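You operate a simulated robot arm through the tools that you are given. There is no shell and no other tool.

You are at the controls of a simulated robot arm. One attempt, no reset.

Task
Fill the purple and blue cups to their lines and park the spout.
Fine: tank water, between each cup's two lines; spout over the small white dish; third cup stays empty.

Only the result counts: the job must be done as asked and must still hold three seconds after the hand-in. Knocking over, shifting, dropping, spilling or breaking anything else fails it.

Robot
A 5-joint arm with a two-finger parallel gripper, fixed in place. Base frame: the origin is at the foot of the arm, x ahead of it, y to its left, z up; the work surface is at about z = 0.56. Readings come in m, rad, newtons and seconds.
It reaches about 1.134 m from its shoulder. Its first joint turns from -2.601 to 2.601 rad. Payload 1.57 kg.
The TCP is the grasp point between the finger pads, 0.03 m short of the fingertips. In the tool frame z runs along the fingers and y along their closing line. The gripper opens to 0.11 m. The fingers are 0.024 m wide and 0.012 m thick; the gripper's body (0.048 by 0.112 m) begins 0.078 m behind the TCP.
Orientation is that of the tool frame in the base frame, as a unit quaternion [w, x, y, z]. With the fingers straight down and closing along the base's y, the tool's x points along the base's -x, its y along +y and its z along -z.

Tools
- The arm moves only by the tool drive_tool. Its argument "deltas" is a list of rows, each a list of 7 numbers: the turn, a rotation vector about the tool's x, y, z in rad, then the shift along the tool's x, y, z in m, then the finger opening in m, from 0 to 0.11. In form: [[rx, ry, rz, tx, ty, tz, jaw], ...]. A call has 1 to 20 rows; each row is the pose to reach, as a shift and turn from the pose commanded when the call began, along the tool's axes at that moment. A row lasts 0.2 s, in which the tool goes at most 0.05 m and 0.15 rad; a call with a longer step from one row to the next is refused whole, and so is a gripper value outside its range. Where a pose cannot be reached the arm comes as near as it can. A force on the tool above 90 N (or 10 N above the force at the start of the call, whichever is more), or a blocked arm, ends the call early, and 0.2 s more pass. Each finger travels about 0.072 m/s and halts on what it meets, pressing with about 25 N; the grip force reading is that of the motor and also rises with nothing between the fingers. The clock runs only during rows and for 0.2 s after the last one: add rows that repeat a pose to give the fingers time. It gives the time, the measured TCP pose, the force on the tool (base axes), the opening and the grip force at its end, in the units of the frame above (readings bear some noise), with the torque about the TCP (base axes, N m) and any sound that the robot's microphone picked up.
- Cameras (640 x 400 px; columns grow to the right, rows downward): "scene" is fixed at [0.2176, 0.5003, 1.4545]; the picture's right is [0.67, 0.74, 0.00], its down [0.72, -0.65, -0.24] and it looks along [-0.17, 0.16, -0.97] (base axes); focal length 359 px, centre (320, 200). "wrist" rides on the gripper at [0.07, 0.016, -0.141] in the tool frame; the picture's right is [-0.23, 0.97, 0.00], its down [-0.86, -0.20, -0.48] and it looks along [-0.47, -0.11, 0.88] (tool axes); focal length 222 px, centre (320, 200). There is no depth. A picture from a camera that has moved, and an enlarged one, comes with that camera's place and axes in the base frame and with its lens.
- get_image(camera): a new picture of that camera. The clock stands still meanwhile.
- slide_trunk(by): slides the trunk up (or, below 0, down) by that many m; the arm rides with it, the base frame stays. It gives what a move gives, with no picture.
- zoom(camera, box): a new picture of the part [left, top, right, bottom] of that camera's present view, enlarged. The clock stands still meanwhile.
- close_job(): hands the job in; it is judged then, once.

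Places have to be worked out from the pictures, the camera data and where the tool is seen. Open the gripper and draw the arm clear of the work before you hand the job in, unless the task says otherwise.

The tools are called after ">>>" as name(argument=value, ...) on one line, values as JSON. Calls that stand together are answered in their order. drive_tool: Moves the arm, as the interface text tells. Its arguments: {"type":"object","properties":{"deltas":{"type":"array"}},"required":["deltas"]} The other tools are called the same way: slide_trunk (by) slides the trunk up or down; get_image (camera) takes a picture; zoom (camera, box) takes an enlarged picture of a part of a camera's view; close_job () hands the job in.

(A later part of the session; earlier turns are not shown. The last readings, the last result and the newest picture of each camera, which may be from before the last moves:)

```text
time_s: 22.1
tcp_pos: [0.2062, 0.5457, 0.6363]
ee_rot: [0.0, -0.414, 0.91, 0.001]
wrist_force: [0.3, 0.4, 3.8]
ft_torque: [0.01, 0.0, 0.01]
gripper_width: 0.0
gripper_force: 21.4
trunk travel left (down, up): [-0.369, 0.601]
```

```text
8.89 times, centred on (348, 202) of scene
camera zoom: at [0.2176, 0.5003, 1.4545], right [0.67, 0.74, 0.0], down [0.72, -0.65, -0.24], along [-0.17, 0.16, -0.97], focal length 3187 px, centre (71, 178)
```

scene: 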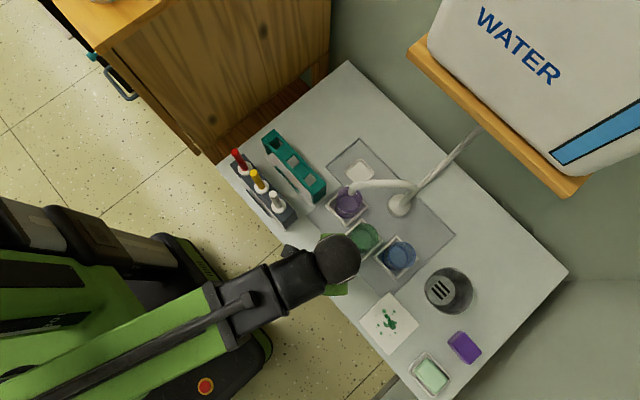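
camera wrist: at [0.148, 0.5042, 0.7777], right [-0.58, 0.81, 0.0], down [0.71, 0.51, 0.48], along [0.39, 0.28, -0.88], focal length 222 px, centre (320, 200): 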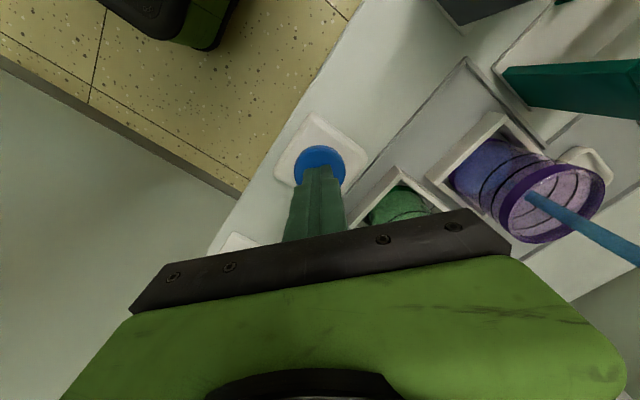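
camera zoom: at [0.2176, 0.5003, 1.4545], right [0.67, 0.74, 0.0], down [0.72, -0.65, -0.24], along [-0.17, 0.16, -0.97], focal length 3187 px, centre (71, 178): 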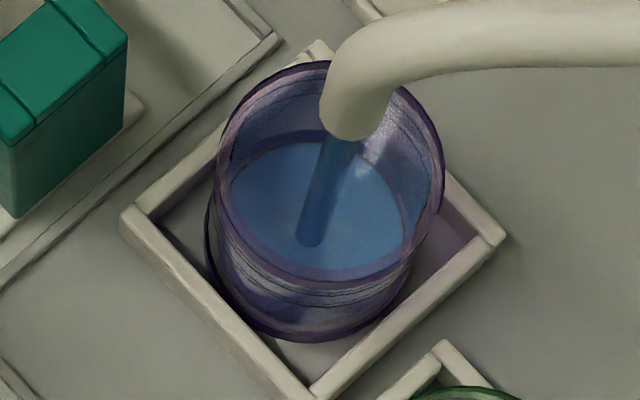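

The level rises slowly, only a little in 0.4 s. I hold for 1.2 s more and compare.

>>> drive_tool(deltas=[[0, 0, 0, 0, 0, 0, 0.0], [0, 0, 0, 0, 0, 0, 0.0], [0, 0, 0, 0, 0, 0, 0.0], [0, 0, 0, 0, 0, 0, 0.0], [0, 0, 0, 0, 0, 0, 0.0]])

>>> zoom(camera="wrist", box=[420, 100, 630, 250])

>>> zoom(camera="scene", box=[328, 180, 368, 225])

```text
time_s: 23.3
tcp_pos: [0.207, 0.5464, 0.6359]
ee_rot: [0.001, -0.414, 0.91, 0.0]
wrist_force: [0.5, 1.0, 3.1]
ft_torque: [0.05, -0.01, 0.01]
gripper_width: 0.0001
gripper_force: 21.1
trunk travel left (down, up): [-0.369, 0.601]
```

```text
2.67 times, centred on (525, 175) of wrist
camera zoom: at [0.148, 0.5042, 0.7777], right [-0.58, 0.81, 0.0], down [0.71, 0.51, 0.48], along [0.39, 0.28, -0.88], focal length 592 px, centre (-227, 267)
```

zoom: 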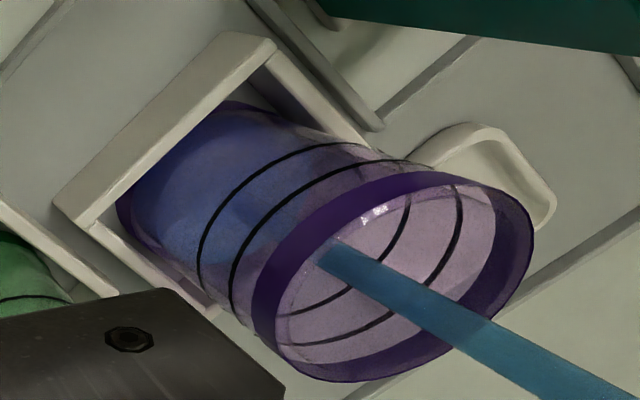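

```text
8.89 times, centred on (348, 202) of scene
camera zoom: at [0.2176, 0.5003, 1.4545], right [0.67, 0.74, 0.0], down [0.72, -0.65, -0.24], along [-0.17, 0.16, -0.97], focal length 3187 px, centre (71, 178)
```

zoom: 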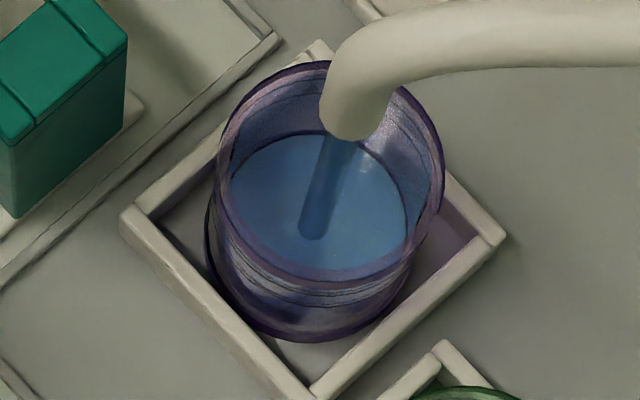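

The level rises around 8 mm/s and is about 15 mm deep, with the rings at roughly 50 and 65 mm. I hold 1.8 s more and measure again.

>>> drive_tool(deltas=[[0, 0, 0, 0, 0, 0, 0.0], [0, 0, 0, 0, 0, 0, 0.0], [0, 0, 0, 0, 0, 0, 0.0], [0, 0, 0, 0, 0, 0, 0.0], [0, 0, 0, 0, 0, 0, 0.0], [0, 0, 0, 0, 0, 0, 0.0], [0, 0, 0, 0, 0, 0, 0.0], [0, 0, 0, 0, 0, 0, 0.0]])

>>> zoom(camera="wrist", box=[420, 100, 630, 250])

>>> zoom(camera="scene", box=[328, 180, 368, 225])

```text
time_s: 25.1
tcp_pos: [0.2075, 0.5451, 0.6353]
ee_rot: [0.0, -0.414, 0.91, 0.0]
wrist_force: [0.5, 1.5, 3.2]
ft_torque: [0.01, -0.03, 0.01]
gripper_width: 0.0
gripper_force: 21.1
trunk travel left (down, up): [-0.369, 0.601]
```

```text
2.67 times, centred on (525, 175) of wrist
camera zoom: at [0.148, 0.5042, 0.7777], right [-0.58, 0.81, 0.0], down [0.71, 0.51, 0.48], along [0.39, 0.28, -0.88], focal length 592 px, centre (-227, 267)
```

zoom: 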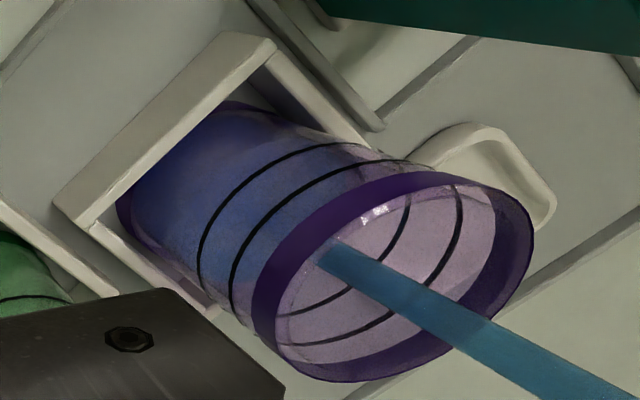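

```text
8.89 times, centred on (348, 202) of scene
camera zoom: at [0.2176, 0.5003, 1.4545], right [0.67, 0.74, 0.0], down [0.72, -0.65, -0.24], along [-0.17, 0.16, -0.97], focal length 3187 px, centre (71, 178)
```

zoom: 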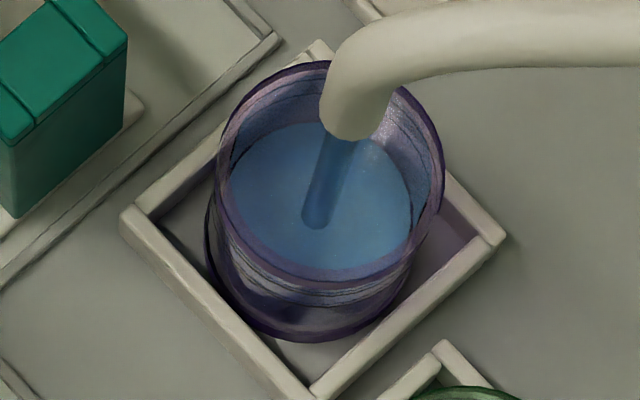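

The level keeps rising evenly. I zoom tighter on the far inner wall, to see the rings and the water's edge together.

>>> zoom(camera="scene", box=[338, 183, 368, 203])

>>> zoom(camera="wrist", box=[460, 130, 560, 220])

```text
16.00 times, centred on (353, 193) of scene
camera zoom: at [0.2176, 0.5003, 1.4545], right [0.67, 0.74, 0.0], down [0.72, -0.65, -0.24], along [-0.17, 0.16, -0.97], focal length 5737 px, centre (-208, 312)
```

zoom: 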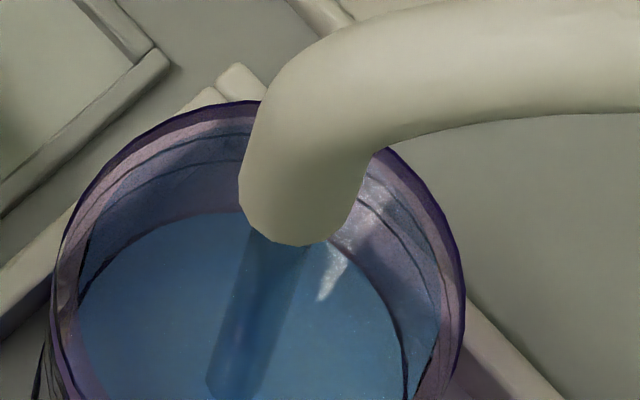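

```text
4.44 times, centred on (510, 175) of wrist
camera zoom: at [0.148, 0.5042, 0.7777], right [-0.58, 0.81, 0.0], down [0.71, 0.51, 0.48], along [0.39, 0.28, -0.88], focal length 987 px, centre (-524, 311)
```

zoom: 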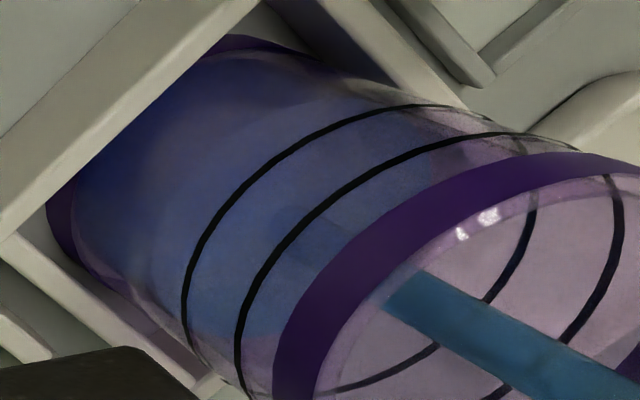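

The water edge is at z ≈ 0.601; the rings come out at about 0.611 and 0.626, and the flow is about 9 mm/s. There is margin, so I release now to learn whether the button is hold-to-run or a toggle.

>>> slide_trunk(by=0.008)

>>> zoom(camera="wrist", box=[420, 100, 630, 250])

>>> zoom(camera="scene", box=[328, 180, 368, 225])

```text
time_s: 25.6
tcp_pos: [0.206, 0.5461, 0.6438]
ee_rot: [0.001, -0.414, 0.91, 0.0]
wrist_force: [-0.2, 0.2, 0.5]
ft_torque: [0.01, 0.03, 0.03]
gripper_width: 0.0
gripper_force: 21.2
trunk travel left (down, up): [-0.377, 0.593]
```

```text
2.67 times, centred on (525, 175) of wrist
camera zoom: at [0.148, 0.5042, 0.7857], right [-0.58, 0.81, 0.0], down [0.71, 0.51, 0.48], along [0.39, 0.28, -0.88], focal length 592 px, centre (-227, 267)
```

zoom: 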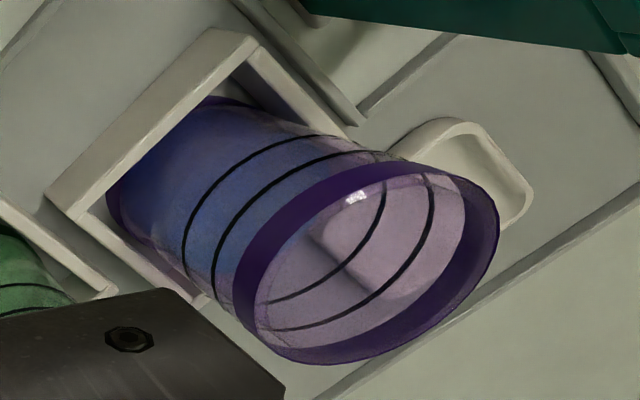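

```text
8.89 times, centred on (348, 202) of scene
camera zoom: at [0.2176, 0.5003, 1.4545], right [0.67, 0.74, 0.0], down [0.72, -0.65, -0.24], along [-0.17, 0.16, -0.97], focal length 3187 px, centre (71, 178)
```

zoom: 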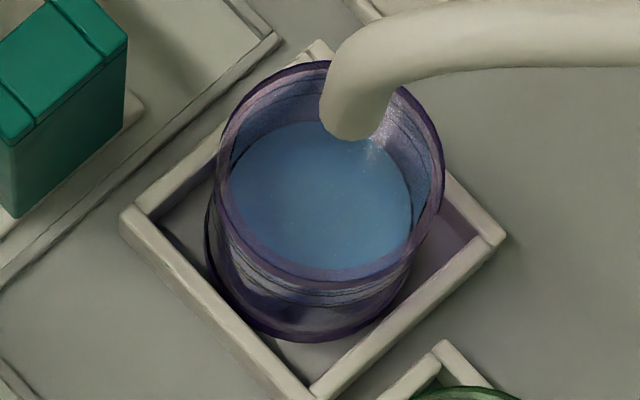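

Hold-to-run: the flow stopped on release. With no stream in the way I read the level closely.

>>> zoom(camera="wrist", box=[450, 120, 600, 240])

>>> zoom(camera="scene", box=[336, 184, 358, 198])

```text
3.33 times, centred on (525, 180) of wrist
camera zoom: at [0.148, 0.5042, 0.7857], right [-0.58, 0.81, 0.0], down [0.71, 0.51, 0.48], along [0.39, 0.28, -0.88], focal length 740 px, centre (-363, 267)
```

zoom: 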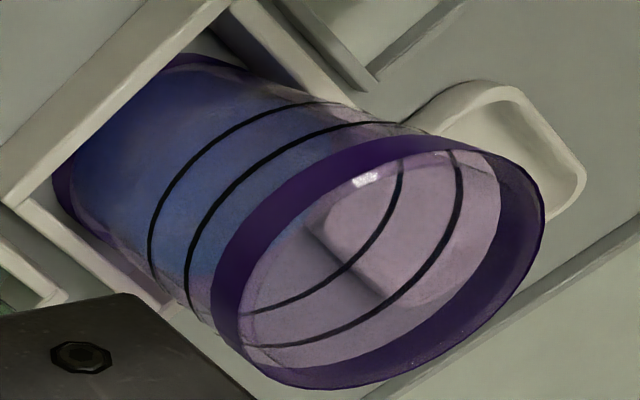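

```text
16.00 times, centred on (347, 191) of scene
camera zoom: at [0.2176, 0.5003, 1.4545], right [0.67, 0.74, 0.0], down [0.72, -0.65, -0.24], along [-0.17, 0.16, -0.97], focal length 5737 px, centre (-112, 344)
```

zoom: 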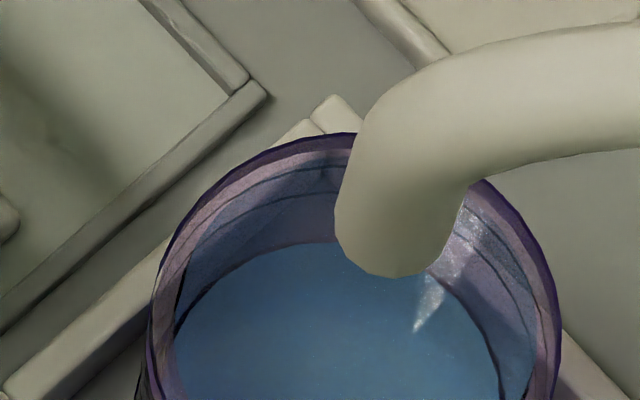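

Level is still below the lower ring by about 10 mm. I press again and hold 0.8 s, then look while pressed.

>>> slide_trunk(by=-0.008)

>>> drive_tool(deltas=[[0, 0, 0, 0, 0, 0, 0.0], [0, 0, 0, 0, 0, 0, 0.0]])

>>> zoom(camera="wrist", box=[450, 120, 600, 240])

>>> zoom(camera="scene", box=[336, 184, 358, 198])

```text
time_s: 26.2
tcp_pos: [0.2063, 0.5467, 0.6347]
ee_rot: [0.001, -0.414, 0.91, 0.001]
wrist_force: [-0.1, -0.2, 4.2]
ft_torque: [0.0, 0.01, 0.01]
gripper_width: 0.0
gripper_force: 21.4
trunk travel left (down, up): [-0.369, 0.601]
heard: click
```

```text
time_s: 26.8
tcp_pos: [0.2068, 0.546, 0.6365]
ee_rot: [0.001, -0.415, 0.91, 0.0]
wrist_force: [-0.7, -0.9, 3.7]
ft_torque: [0.0, 0.01, -0.01]
gripper_width: 0.0001
gripper_force: 21.0
trunk travel left (down, up): [-0.369, 0.601]
```

```text
3.33 times, centred on (525, 180) of wrist
camera zoom: at [0.148, 0.5041, 0.7778], right [-0.58, 0.81, 0.0], down [0.71, 0.51, 0.48], along [0.39, 0.28, -0.88], focal length 740 px, centre (-363, 267)
```

zoom: 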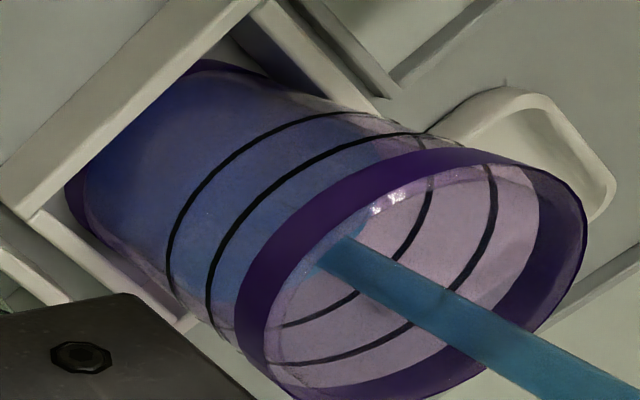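

```text
16.00 times, centred on (347, 191) of scene
camera zoom: at [0.2176, 0.5003, 1.4545], right [0.67, 0.74, 0.0], down [0.72, -0.65, -0.24], along [-0.17, 0.16, -0.97], focal length 5737 px, centre (-112, 344)
```

zoom: 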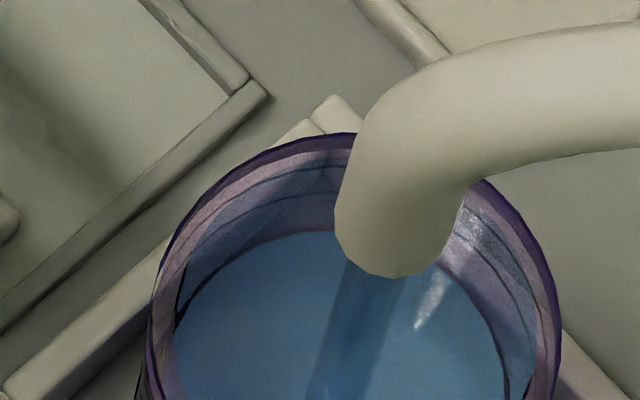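

The water edge rose about 7 mm more, now close to the lower ring. I hold one more row (0.4 s) and re-check.

>>> drive_tool(deltas=[[0, 0, 0, 0, 0, 0, 0.0]])

>>> zoom(camera="wrist", box=[490, 130, 590, 230])

>>> zoom(camera="scene", box=[336, 184, 358, 198])

```text
time_s: 27.2
tcp_pos: [0.2067, 0.5467, 0.6341]
ee_rot: [0.001, -0.414, 0.91, 0.0]
wrist_force: [0.0, 0.1, 4.5]
ft_torque: [-0.02, 0.01, 0.0]
gripper_width: 0.0
gripper_force: 20.9
trunk travel left (down, up): [-0.369, 0.601]
```

```text
4.00 times, centred on (540, 180) of wrist
camera zoom: at [0.148, 0.5041, 0.7778], right [-0.58, 0.81, 0.0], down [0.71, 0.51, 0.48], along [0.39, 0.28, -0.88], focal length 888 px, centre (-560, 280)
```

zoom: 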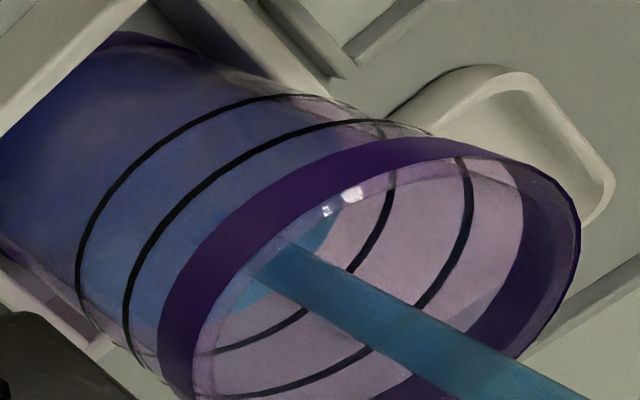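

```text
16.00 times, centred on (347, 191) of scene
camera zoom: at [0.2176, 0.5003, 1.4545], right [0.67, 0.74, 0.0], down [0.72, -0.65, -0.24], along [-0.17, 0.16, -0.97], focal length 5737 px, centre (-112, 344)
```

zoom: 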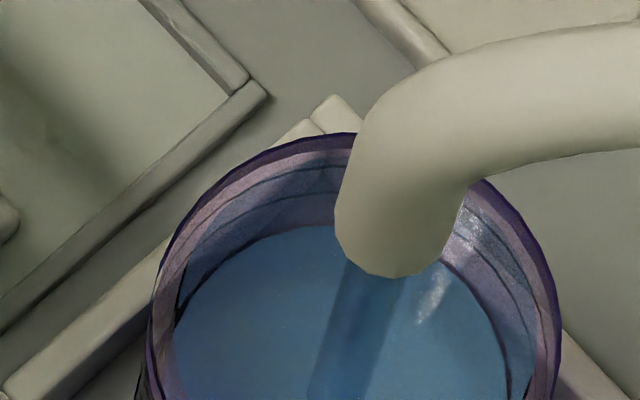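

Now the water's far edge shows through the mouth next to the rings' back arcs. I zoom tightly on this region.

>>> zoom(camera="wrist", box=[505, 165, 565, 215])

>>> zoom(camera="scene", box=[338, 184, 350, 194])

```text
8.00 times, centred on (535, 190) of wrist
camera zoom: at [0.148, 0.5041, 0.7778], right [-0.58, 0.81, 0.0], down [0.71, 0.51, 0.48], along [0.39, 0.28, -0.88], focal length 1777 px, centre (-1400, 280)
```

zoom: 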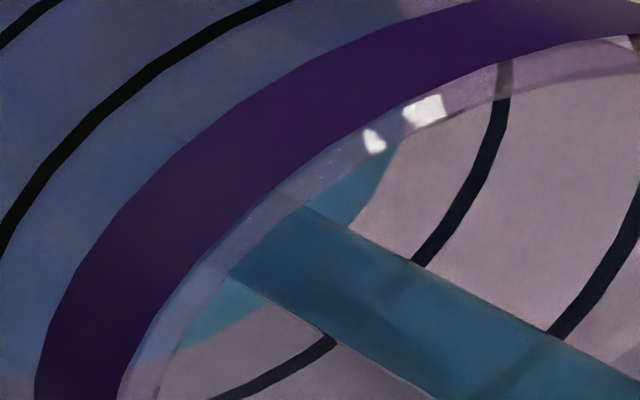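

```text
16.00 times, centred on (344, 189) of scene
camera zoom: at [0.2176, 0.5003, 1.4545], right [0.67, 0.74, 0.0], down [0.72, -0.65, -0.24], along [-0.17, 0.16, -0.97], focal length 5737 px, centre (-64, 376)
```

zoom: 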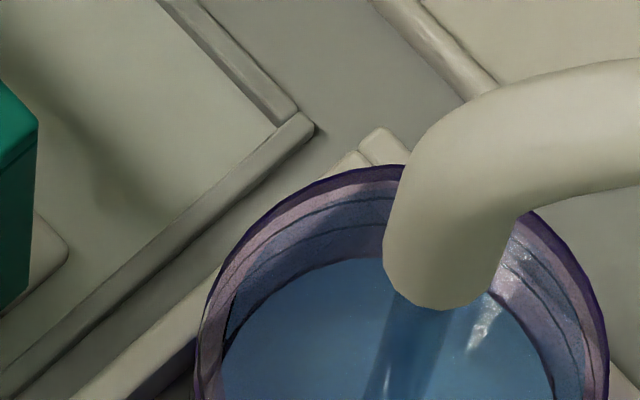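

The water is about 6–8 mm below the lower ring; the band is about 15 mm tall, so I need about 14 mm more. I hold 1.0 s (≈9 mm) and check.

>>> drive_tool(deltas=[[0, 0, 0, 0, 0, 0, 0.0], [0, 0, 0, 0, 0, 0, 0.0], [0, 0, 0, 0, 0, 0, 0.0], [0, 0, 0, 0, 0, 0, 0.0]])

>>> zoom(camera="wrist", box=[505, 165, 565, 215])

>>> zoom(camera="scene", box=[338, 184, 350, 194])

```text
time_s: 28.2
tcp_pos: [0.2077, 0.546, 0.6351]
ee_rot: [0.001, -0.414, 0.91, 0.0]
wrist_force: [0.6, -0.1, 3.5]
ft_torque: [-0.04, 0.0, -0.02]
gripper_width: 0.0002
gripper_force: 21.5
trunk travel left (down, up): [-0.369, 0.601]
```

```text
8.00 times, centred on (535, 190) of wrist
camera zoom: at [0.148, 0.5041, 0.7778], right [-0.58, 0.81, 0.0], down [0.71, 0.51, 0.48], along [0.39, 0.28, -0.88], focal length 1777 px, centre (-1400, 280)
```

zoom: 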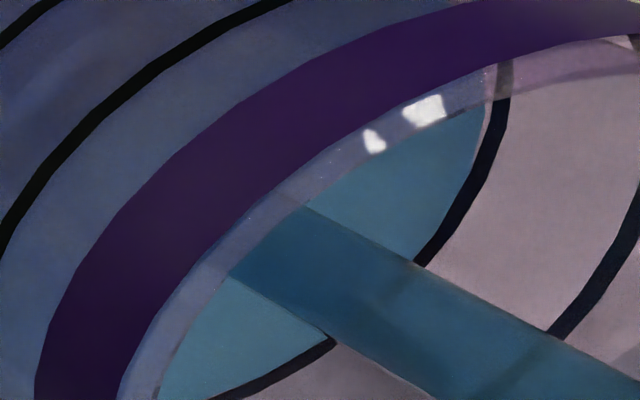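

```text
16.00 times, centred on (344, 189) of scene
camera zoom: at [0.2176, 0.5003, 1.4545], right [0.67, 0.74, 0.0], down [0.72, -0.65, -0.24], along [-0.17, 0.16, -0.97], focal length 5737 px, centre (-64, 376)
```

zoom: 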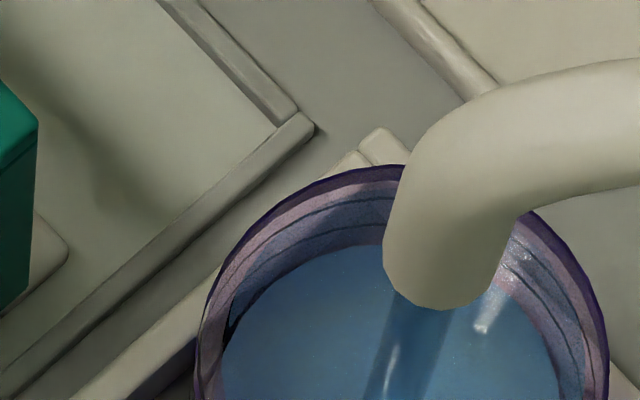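

The water's edge has just reached the lower ring. Another ≈7 mm puts it mid-band: hold 0.6 s more, then release.

>>> drive_tool(deltas=[[0, 0, 0, 0, 0, 0, 0.0], [0, 0, 0, 0, 0, 0, 0.0]])

>>> slide_trunk(by=0.012)

>>> zoom(camera="wrist", box=[470, 150, 590, 240])

>>> zoom(camera="scene", box=[328, 180, 368, 225])

```text
time_s: 28.8
tcp_pos: [0.2064, 0.5467, 0.6358]
ee_rot: [0.0, -0.415, 0.91, 0.0]
wrist_force: [1.2, -0.1, 3.8]
ft_torque: [0.02, -0.02, 0.0]
gripper_width: 0.0
gripper_force: 21.4
trunk travel left (down, up): [-0.369, 0.601]
```

```text
time_s: 29.4
tcp_pos: [0.2055, 0.5466, 0.6464]
ee_rot: [0.001, -0.414, 0.91, 0.0]
wrist_force: [-0.7, -0.2, 0.6]
ft_torque: [0.01, 0.0, -0.01]
gripper_width: 0.0001
gripper_force: 21.6
trunk travel left (down, up): [-0.381, 0.589]
```

```text
4.44 times, centred on (530, 195) of wrist
camera zoom: at [0.148, 0.5043, 0.7896], right [-0.58, 0.81, 0.0], down [0.71, 0.51, 0.48], along [0.39, 0.28, -0.88], focal length 987 px, centre (-613, 222)
```

zoom: 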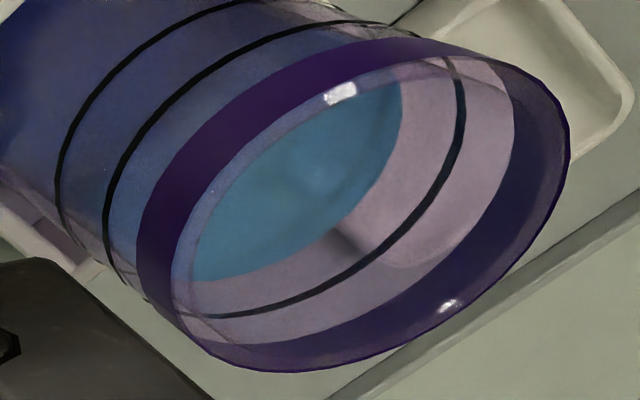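

```text
8.89 times, centred on (348, 202) of scene
camera zoom: at [0.2176, 0.5003, 1.4545], right [0.67, 0.74, 0.0], down [0.72, -0.65, -0.24], along [-0.17, 0.16, -0.97], focal length 3187 px, centre (71, 178)
```

zoom: 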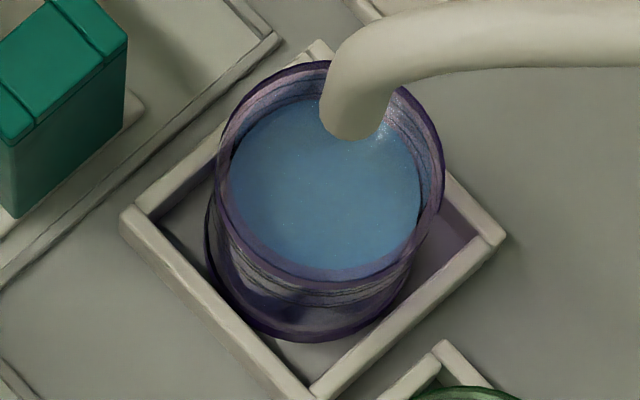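

The level now sits between the rings (roughly 35–50% of the band). I raise the trunk to go back to the spout, opening the fingers on the way.

>>> slide_trunk(by=0.21)

>>> get_image(camera="wrist")

```text
time_s: 31.7
tcp_pos: [0.208, 0.5468, 0.8566]
ee_rot: [0.001, -0.414, 0.91, 0.0]
wrist_force: [0.9, -0.1, -0.2]
ft_torque: [0.01, 0.02, -0.02]
gripper_width: 0.0
gripper_force: 21.4
trunk travel left (down, up): [-0.591, 0.379]
```

```text
taken
camera wrist: at [0.148, 0.5043, 0.9996], right [-0.58, 0.81, 0.0], down [0.71, 0.51, 0.48], along [0.39, 0.28, -0.88], focal length 222 px, centre (320, 200)
```

wrist: 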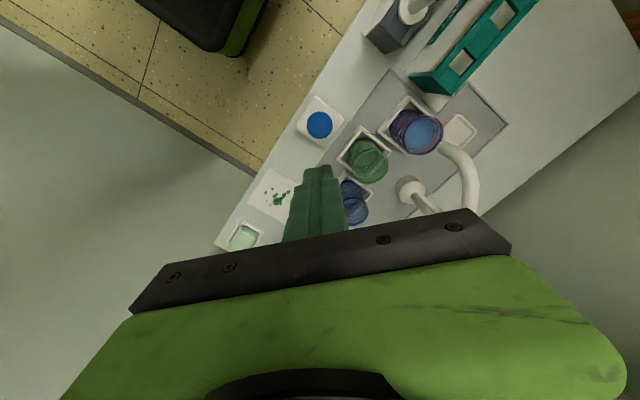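

Now I move over the pipe at its new place, about (0.146, 0.711), with the fingers open 60 mm; the present spin already lines up with the pipe.

>>> drive_tool(deltas=[[0, 0, 0, -0.0169, 0.0309, 0, 0.06], [0, 0, 0, -0.0337, 0.0618, 0, 0.06], [0, 0, 0, -0.0506, 0.0926, 0, 0.06], [0, 0, 0, -0.0674, 0.1235, 0, 0.06], [0, 0, 0, -0.0843, 0.1544, 0, 0.06]])

>>> get_image(camera="wrist")

>>> get_image(camera="scene")

```text
time_s: 32.9
tcp_pos: [0.1452, 0.7126, 0.8572]
ee_rot: [0.001, -0.413, 0.911, 0.001]
wrist_force: [-0.5, 0.5, 0.5]
ft_torque: [-0.04, -0.02, 0.05]
gripper_width: 0.06
gripper_force: 0.1
trunk travel left (down, up): [-0.591, 0.379]
```

```text
taken
camera wrist: at [0.0869, 0.6706, 0.9995], right [-0.58, 0.81, 0.0], down [0.71, 0.51, 0.48], along [0.39, 0.28, -0.88], focal length 222 px, centre (320, 200)
```

wrist: 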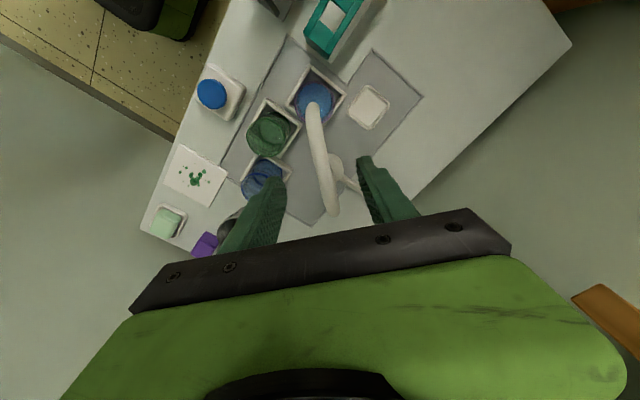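

```text
taken
```

scene: 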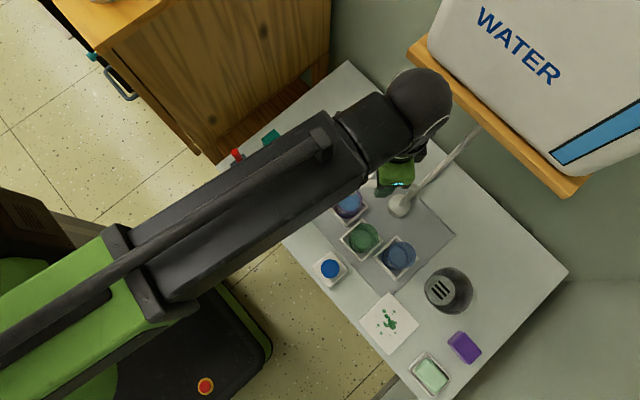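

The pipe is centred between the fingers. I lower the trunk by 0.072 so the fingers straddle it.

>>> slide_trunk(by=-0.072)

>>> get_image(camera="wrist")

```text
time_s: 34.0
tcp_pos: [0.1451, 0.7131, 0.7856]
ee_rot: [0.001, -0.414, 0.91, 0.001]
wrist_force: [0.6, 0.2, 0.2]
ft_torque: [0.01, 0.01, -0.02]
gripper_width: 0.0599
gripper_force: 0.1
trunk travel left (down, up): [-0.519, 0.451]
```

```text
taken
camera wrist: at [0.0869, 0.6699, 0.9277], right [-0.58, 0.81, 0.0], down [0.71, 0.51, 0.48], along [0.39, 0.28, -0.88], focal length 222 px, centre (320, 200)
```

wrist: 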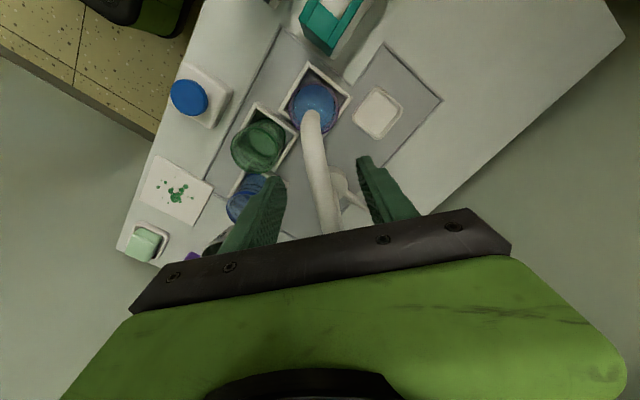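

The pipe is caged. I narrow the jaw to 26 mm and sweep along the arc past green (water off) to the blue cup at about 311°, allowing about 3° for slack.

>>> drive_tool(deltas=[[0, 0, 0, 0, 0, 0, 0.026], [0, 0, 0, 0, 0, 0, 0.026], [0, 0, -0.1396, -0.0009, -0.0125, 0, 0.026], [0, 0, -0.2793, -0.0035, -0.0248, 0, 0.026], [0, 0, -0.4189, -0.0078, -0.0366, 0, 0.026], [0, 0, -0.5585, -0.0137, -0.0477, 0, 0.026], [0, 0, -0.6981, -0.0211, -0.0579, 0, 0.026], [0, 0, -0.8378, -0.0298, -0.0669, 0, 0.026], [0, 0, -0.9774, -0.0397, -0.0746, 0, 0.026], [0, 0, -1.117, -0.0506, -0.0809, 0, 0.026], [0, 0, -1.2566, -0.0622, -0.0856, 0, 0.026], [0, 0, -1.3963, -0.0744, -0.0886, 0, 0.026], [0, 0, -1.487, -0.0825, -0.0897, 0, 0.026]])

>>> get_image(camera="wrist")

>>> zoom(camera="scene", box=[320, 160, 460, 280])

```text
time_s: 36.8
tcp_pos: [0.2677, 0.7144, 0.7854]
ee_rot: [0.0, 0.921, -0.388, 0.0]
wrist_force: [-0.1, 0.0, -0.5]
ft_torque: [0.01, 0.0, -0.01]
gripper_width: 0.0259
gripper_force: 0.0
trunk travel left (down, up): [-0.519, 0.451]
```

```text
taken
camera wrist: at [0.304, 0.6539, 0.9277], right [-0.86, -0.52, 0.0], down [-0.45, 0.75, 0.48], along [-0.25, 0.41, -0.88], focal length 222 px, centre (320, 200)
```

wrist: 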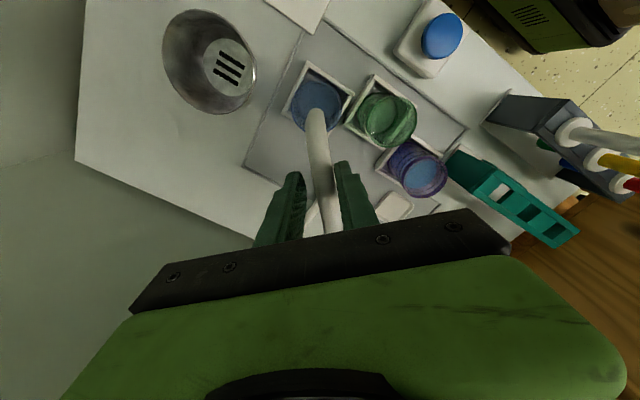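

```text
3.33 times, centred on (390, 220) of scene
camera zoom: at [0.2176, 0.5003, 1.4545], right [0.67, 0.74, 0.0], down [0.72, -0.65, -0.24], along [-0.17, 0.16, -0.97], focal length 1195 px, centre (87, 133)
```

zoom: 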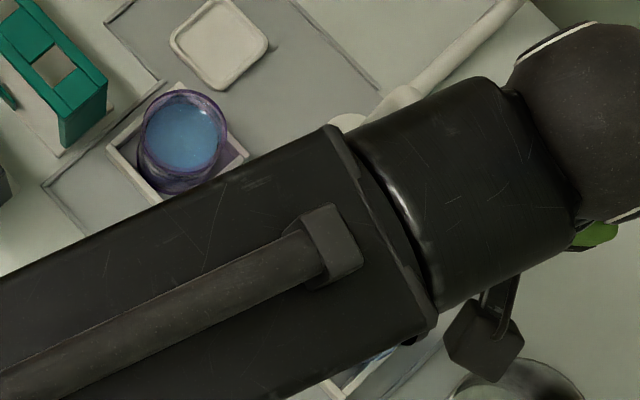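

The spout followed to the blue cup. I zoom to measure the tip against the cup's mouth, and use the same view to check the purple cup's level.

>>> zoom(camera="wrist", box=[270, 50, 370, 150])

>>> zoom(camera="wrist", box=[370, 120, 470, 210])

```text
4.00 times, centred on (320, 100) of wrist
camera zoom: at [0.304, 0.6539, 0.9277], right [-0.86, -0.52, 0.0], down [-0.45, 0.75, 0.48], along [-0.25, 0.41, -0.88], focal length 888 px, centre (320, 600)
```

zoom: 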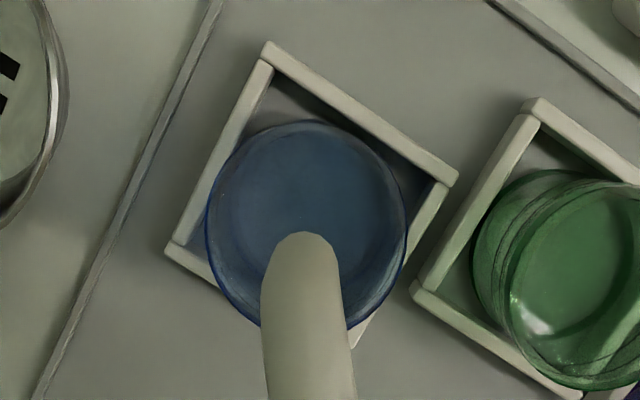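

```text
4.44 times, centred on (420, 165) of wrist
camera zoom: at [0.304, 0.6539, 0.9277], right [-0.86, -0.52, 0.0], down [-0.45, 0.75, 0.48], along [-0.25, 0.41, -0.88], focal length 987 px, centre (-124, 356)
```

zoom: 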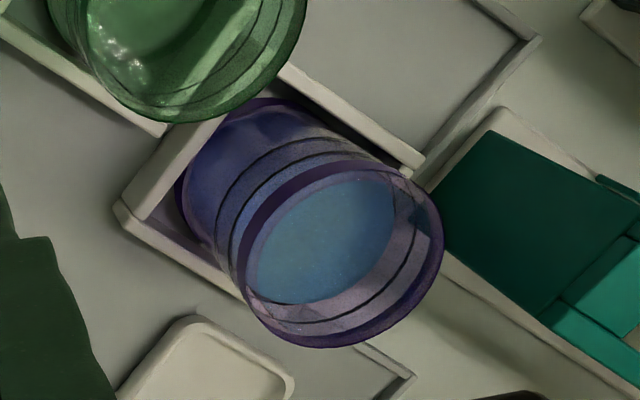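

The tip is right over the blue cup's mouth (both at about 311°), and purple's surface is still between its rings. I open the fingers and raise clear of the pipe.

>>> drive_tool(deltas=[[0, 0, 0, 0, 0, 0, 0.06], [0, 0, 0, 0, 0, 0, 0.06]])

>>> slide_trunk(by=0.08)

>>> get_image(camera="wrist")

```text
time_s: 37.4
tcp_pos: [0.2674, 0.7151, 0.7856]
ee_rot: [-0.001, 0.921, -0.39, -0.001]
wrist_force: [-0.1, -0.2, -0.7]
ft_torque: [-0.01, 0.05, 0.01]
gripper_width: 0.06
gripper_force: 0.0
trunk travel left (down, up): [-0.519, 0.451]
```

```text
time_s: 38.5
tcp_pos: [0.2667, 0.7159, 0.8652]
ee_rot: [0.0, 0.921, -0.39, 0.0]
wrist_force: [-0.3, -0.4, 0.1]
ft_torque: [0.03, -0.01, 0.02]
gripper_width: 0.06
gripper_force: 0.1
trunk travel left (down, up): [-0.599, 0.371]
```

```text
taken
camera wrist: at [0.3038, 0.6538, 1.0076], right [-0.86, -0.51, 0.0], down [-0.45, 0.75, 0.48], along [-0.25, 0.41, -0.88], focal length 222 px, centre (320, 200)
```

wrist: 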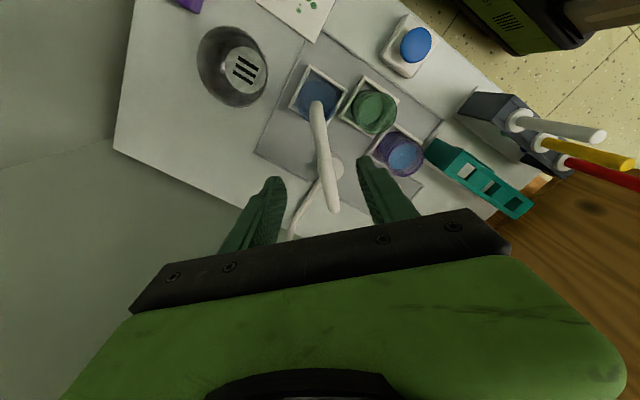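

The spout stays over the blue cup. I move back over the button and spin +31° so the wrist camera will see the blue cup from the side past the hand.

>>> drive_tool(deltas=[[0, 0, -0.108, 0.0158, 0.0324, 0, 0.06], [0, 0, -0.216, 0.0317, 0.0647, 0, 0.06], [0, 0, -0.325, 0.0475, 0.0971, 0, 0.03], [0, 0, -0.433, 0.0634, 0.1294, 0, 0.0], [0, 0, -0.541, 0.0792, 0.1618, 0, 0.0], [0, 0, -0.541, 0.0792, 0.1618, 0, 0.0]])

>>> get_image(camera="wrist")

>>> zoom(camera="scene", box=[320, 150, 460, 290])

```text
time_s: 39.9
tcp_pos: [0.2051, 0.5466, 0.8658]
ee_rot: [0.0, 0.992, -0.13, 0.001]
wrist_force: [-0.3, 0.1, -0.6]
ft_torque: [-0.01, 0.01, -0.01]
gripper_width: 0.0
gripper_force: 21.4
trunk travel left (down, up): [-0.599, 0.371]
```

```text
taken
camera wrist: at [0.2675, 0.5125, 1.0078], right [-0.47, -0.88, 0.0], down [-0.78, 0.41, 0.48], along [-0.42, 0.23, -0.88], focal length 222 px, centre (320, 200)
```

wrist: 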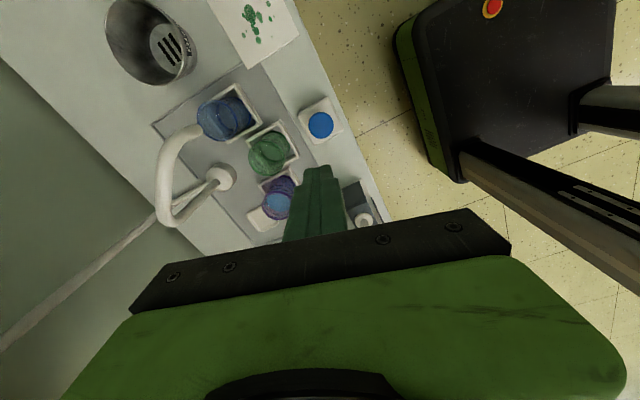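

```text
2.86 times, centred on (390, 220) of scene
camera zoom: at [0.2176, 0.5003, 1.4545], right [0.67, 0.74, 0.0], down [0.72, -0.65, -0.24], along [-0.17, 0.16, -0.97], focal length 1024 px, centre (120, 143)
```

zoom: 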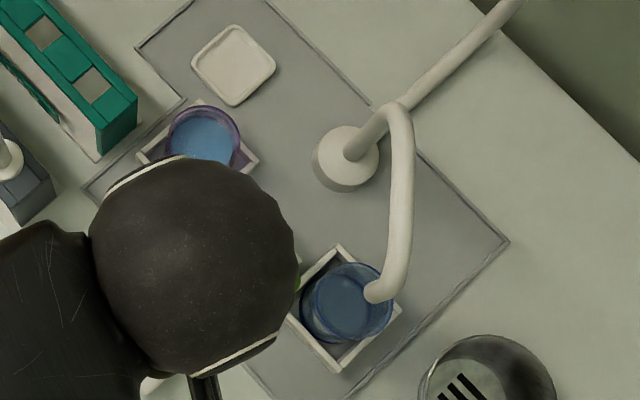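

From the scene camera the tip is at (0.290, 0.685), right over the blue cup (0.290, 0.681). I lower over the button to the same pre-press height (z ≈ 0.644).

>>> slide_trunk(by=-0.221)

>>> get_image(camera="wrist")

>>> zoom(camera="scene", box=[376, 232, 420, 280])

```text
time_s: 42.3
tcp_pos: [0.2049, 0.5463, 0.6452]
ee_rot: [-0.001, 0.991, -0.13, 0.001]
wrist_force: [0.6, 0.4, -0.3]
ft_torque: [0.03, -0.03, 0.02]
gripper_width: 0.0002
gripper_force: 21.4
trunk travel left (down, up): [-0.378, 0.592]
```

```text
taken
camera wrist: at [0.2677, 0.5125, 0.7868], right [-0.47, -0.88, 0.0], down [-0.78, 0.41, 0.48], along [-0.42, 0.23, -0.88], focal length 222 px, centre (320, 200)
```

wrist: 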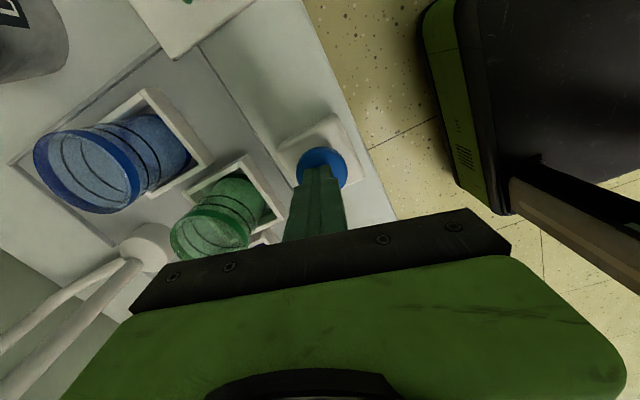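

```text
8.33 times, centred on (398, 256) of scene
camera zoom: at [0.2176, 0.5003, 1.4545], right [0.67, 0.74, 0.0], down [0.72, -0.65, -0.24], along [-0.17, 0.16, -0.97], focal length 2988 px, centre (-330, -267)
```

zoom: 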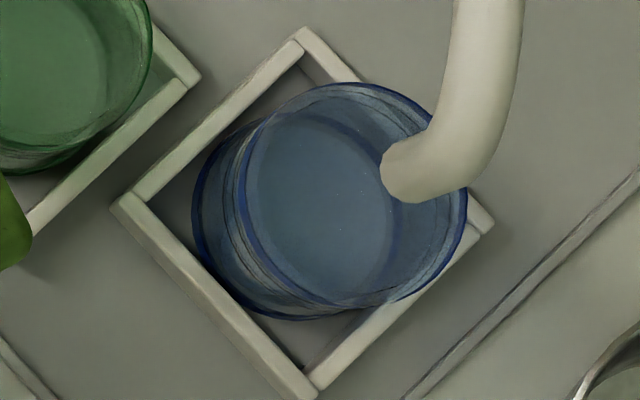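

The blue cup and its two rings are clearly visible. I press the button and immediately check that the stream lands in the blue cup.

>>> slide_trunk(by=-0.009)

>>> zoom(camera="wrist", box=[0, 60, 240, 260])

>>> zoom(camera="scene", box=[376, 232, 420, 280])

```text
time_s: 42.9
tcp_pos: [0.2055, 0.5457, 0.6361]
ee_rot: [0.0, 0.992, -0.13, 0.0]
wrist_force: [0.6, 1.4, 4.3]
ft_torque: [0.01, 0.01, -0.02]
gripper_width: 0.0
gripper_force: 20.7
trunk travel left (down, up): [-0.369, 0.601]
heard: click
```

```text
2.00 times, centred on (120, 160) of wrist
camera zoom: at [0.2677, 0.5125, 0.7779], right [-0.47, -0.88, 0.0], down [-0.78, 0.41, 0.48], along [-0.42, 0.23, -0.88], focal length 444 px, centre (720, 280)
```

zoom: 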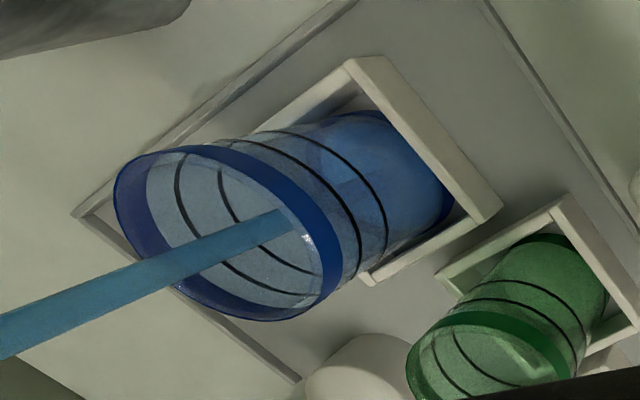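

```text
8.33 times, centred on (398, 256) of scene
camera zoom: at [0.2176, 0.5003, 1.4545], right [0.67, 0.74, 0.0], down [0.72, -0.65, -0.24], along [-0.17, 0.16, -0.97], focal length 2988 px, centre (-330, -267)
```

zoom: 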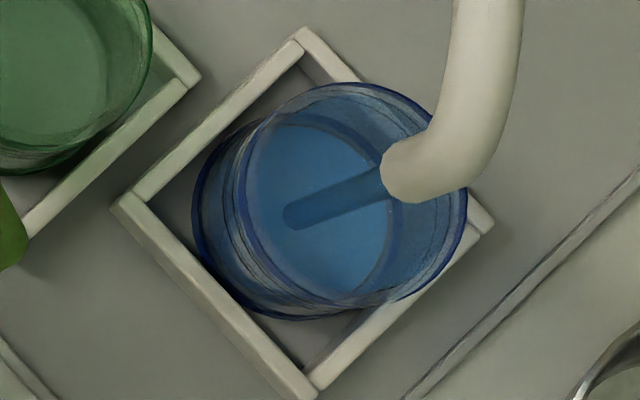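

The stream lands inside the blue cup. I hold for 2.0 s and check the level.

>>> drive_tool(deltas=[[0, 0, 0, 0, 0, 0, 0.0], [0, 0, 0, 0, 0, 0, 0.0], [0, 0, 0, 0, 0, 0, 0.0], [0, 0, 0, 0, 0, 0, 0.0], [0, 0, 0, 0, 0, 0, 0.0], [0, 0, 0, 0, 0, 0, 0.0], [0, 0, 0, 0, 0, 0, 0.0], [0, 0, 0, 0, 0, 0, 0.0], [0, 0, 0, 0, 0, 0, 0.0]])

>>> zoom(camera="wrist", box=[20, 90, 200, 230])

>>> zoom(camera="scene", box=[376, 232, 420, 280])

```text
time_s: 44.9
tcp_pos: [0.2046, 0.5462, 0.6356]
ee_rot: [-0.001, 0.992, -0.129, 0.0]
wrist_force: [0.0, 0.8, 4.8]
ft_torque: [0.03, -0.03, 0.0]
gripper_width: 0.0
gripper_force: 21.6
trunk travel left (down, up): [-0.369, 0.601]
```

```text
2.86 times, centred on (110, 160) of wrist
camera zoom: at [0.2677, 0.5125, 0.7779], right [-0.47, -0.88, 0.0], down [-0.78, 0.41, 0.48], along [-0.42, 0.23, -0.88], focal length 635 px, centre (920, 314)
```

zoom: 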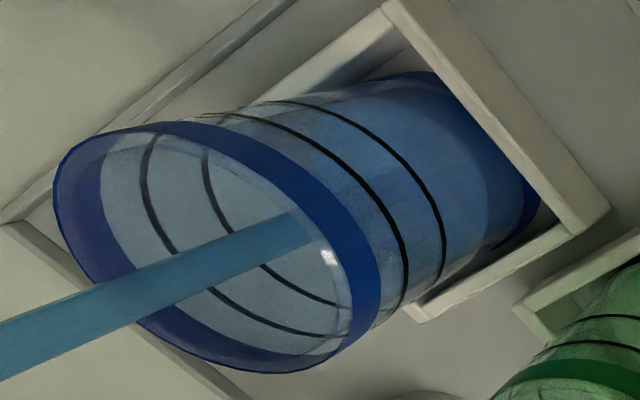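

```text
8.33 times, centred on (398, 256) of scene
camera zoom: at [0.2176, 0.5003, 1.4545], right [0.67, 0.74, 0.0], down [0.72, -0.65, -0.24], along [-0.17, 0.16, -0.97], focal length 2988 px, centre (-330, -267)
```

zoom: 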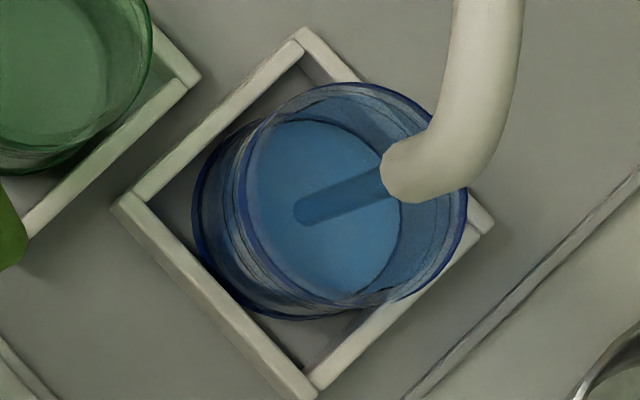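

About 20 mm deep now; purple needed about 6 s of flow to reach the lower ring. I hold for 2.6 s more, then look.

>>> drive_tool(deltas=[[0, 0, 0, 0, 0, 0, 0.0], [0, 0, 0, 0, 0, 0, 0.0], [0, 0, 0, 0, 0, 0, 0.0], [0, 0, 0, 0, 0, 0, 0.0], [0, 0, 0, 0, 0, 0, 0.0], [0, 0, 0, 0, 0, 0, 0.0], [0, 0, 0, 0, 0, 0, 0.0], [0, 0, 0, 0, 0, 0, 0.0], [0, 0, 0, 0, 0, 0, 0.0], [0, 0, 0, 0, 0, 0, 0.0], [0, 0, 0, 0, 0, 0, 0.0], [0, 0, 0, 0, 0, 0, 0.0]])

>>> zoom(camera="wrist", box=[20, 90, 160, 230])

>>> zoom(camera="scene", box=[376, 232, 420, 280])

```text
time_s: 47.5
tcp_pos: [0.2052, 0.547, 0.635]
ee_rot: [-0.001, 0.992, -0.13, 0.0]
wrist_force: [-0.2, 1.5, 3.4]
ft_torque: [0.02, -0.03, -0.05]
gripper_width: 0.0001
gripper_force: 21.0
trunk travel left (down, up): [-0.369, 0.601]
```

```text
2.86 times, centred on (90, 160) of wrist
camera zoom: at [0.2677, 0.5125, 0.7779], right [-0.47, -0.88, 0.0], down [-0.78, 0.41, 0.48], along [-0.42, 0.23, -0.88], focal length 635 px, centre (977, 314)
```

zoom: 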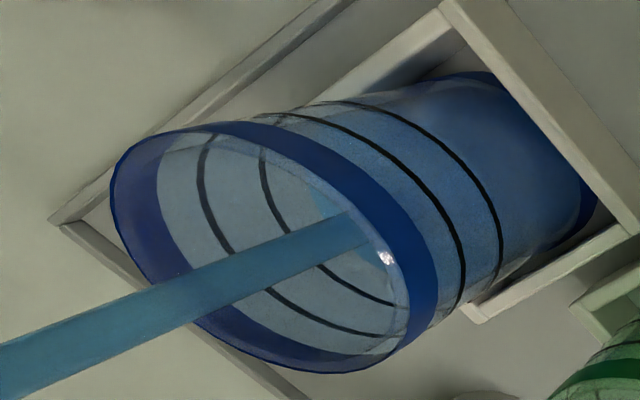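

```text
8.33 times, centred on (398, 256) of scene
camera zoom: at [0.2176, 0.5003, 1.4545], right [0.67, 0.74, 0.0], down [0.72, -0.65, -0.24], along [-0.17, 0.16, -0.97], focal length 2988 px, centre (-330, -267)
```

zoom: 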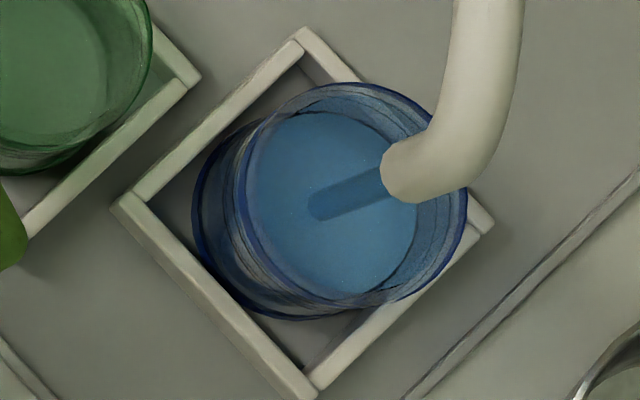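

The water's far edge is about 10 mm below the lower ring. I hold 1.0 s more.

>>> drive_tool(deltas=[[0, 0, 0, 0, 0, 0, 0.0], [0, 0, 0, 0, 0, 0, 0.0], [0, 0, 0, 0, 0, 0, 0.0], [0, 0, 0, 0, 0, 0, 0.0]])

>>> zoom(camera="wrist", box=[50, 120, 130, 190])

>>> zoom(camera="scene", box=[376, 232, 420, 280])

```text
time_s: 48.5
tcp_pos: [0.2048, 0.5477, 0.6353]
ee_rot: [-0.002, 0.992, -0.13, 0.001]
wrist_force: [-0.1, 1.2, 4.2]
ft_torque: [0.02, 0.01, -0.03]
gripper_width: 0.0
gripper_force: 20.9
trunk travel left (down, up): [-0.369, 0.601]
```

```text
5.71 times, centred on (90, 155) of wrist
camera zoom: at [0.2677, 0.5124, 0.7779], right [-0.47, -0.88, 0.0], down [-0.78, 0.41, 0.48], along [-0.42, 0.23, -0.88], focal length 1269 px, centre (1634, 457)
```

zoom: 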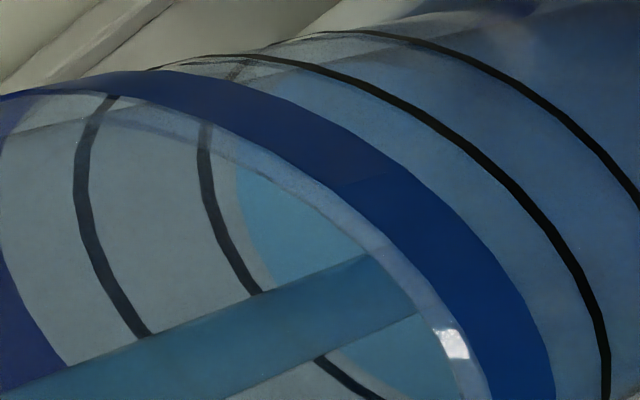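

```text
8.33 times, centred on (398, 256) of scene
camera zoom: at [0.2176, 0.5003, 1.4545], right [0.67, 0.74, 0.0], down [0.72, -0.65, -0.24], along [-0.17, 0.16, -0.97], focal length 2988 px, centre (-330, -267)
```

zoom: 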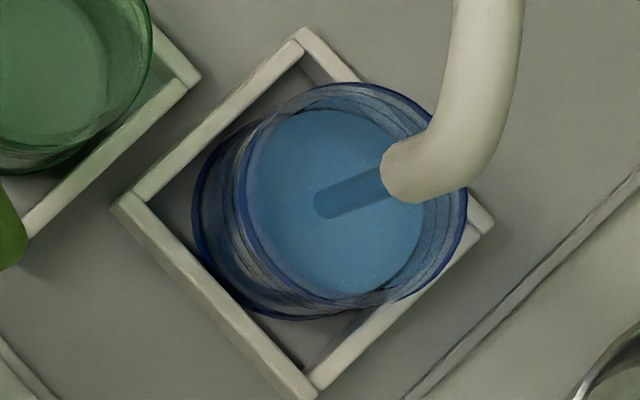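

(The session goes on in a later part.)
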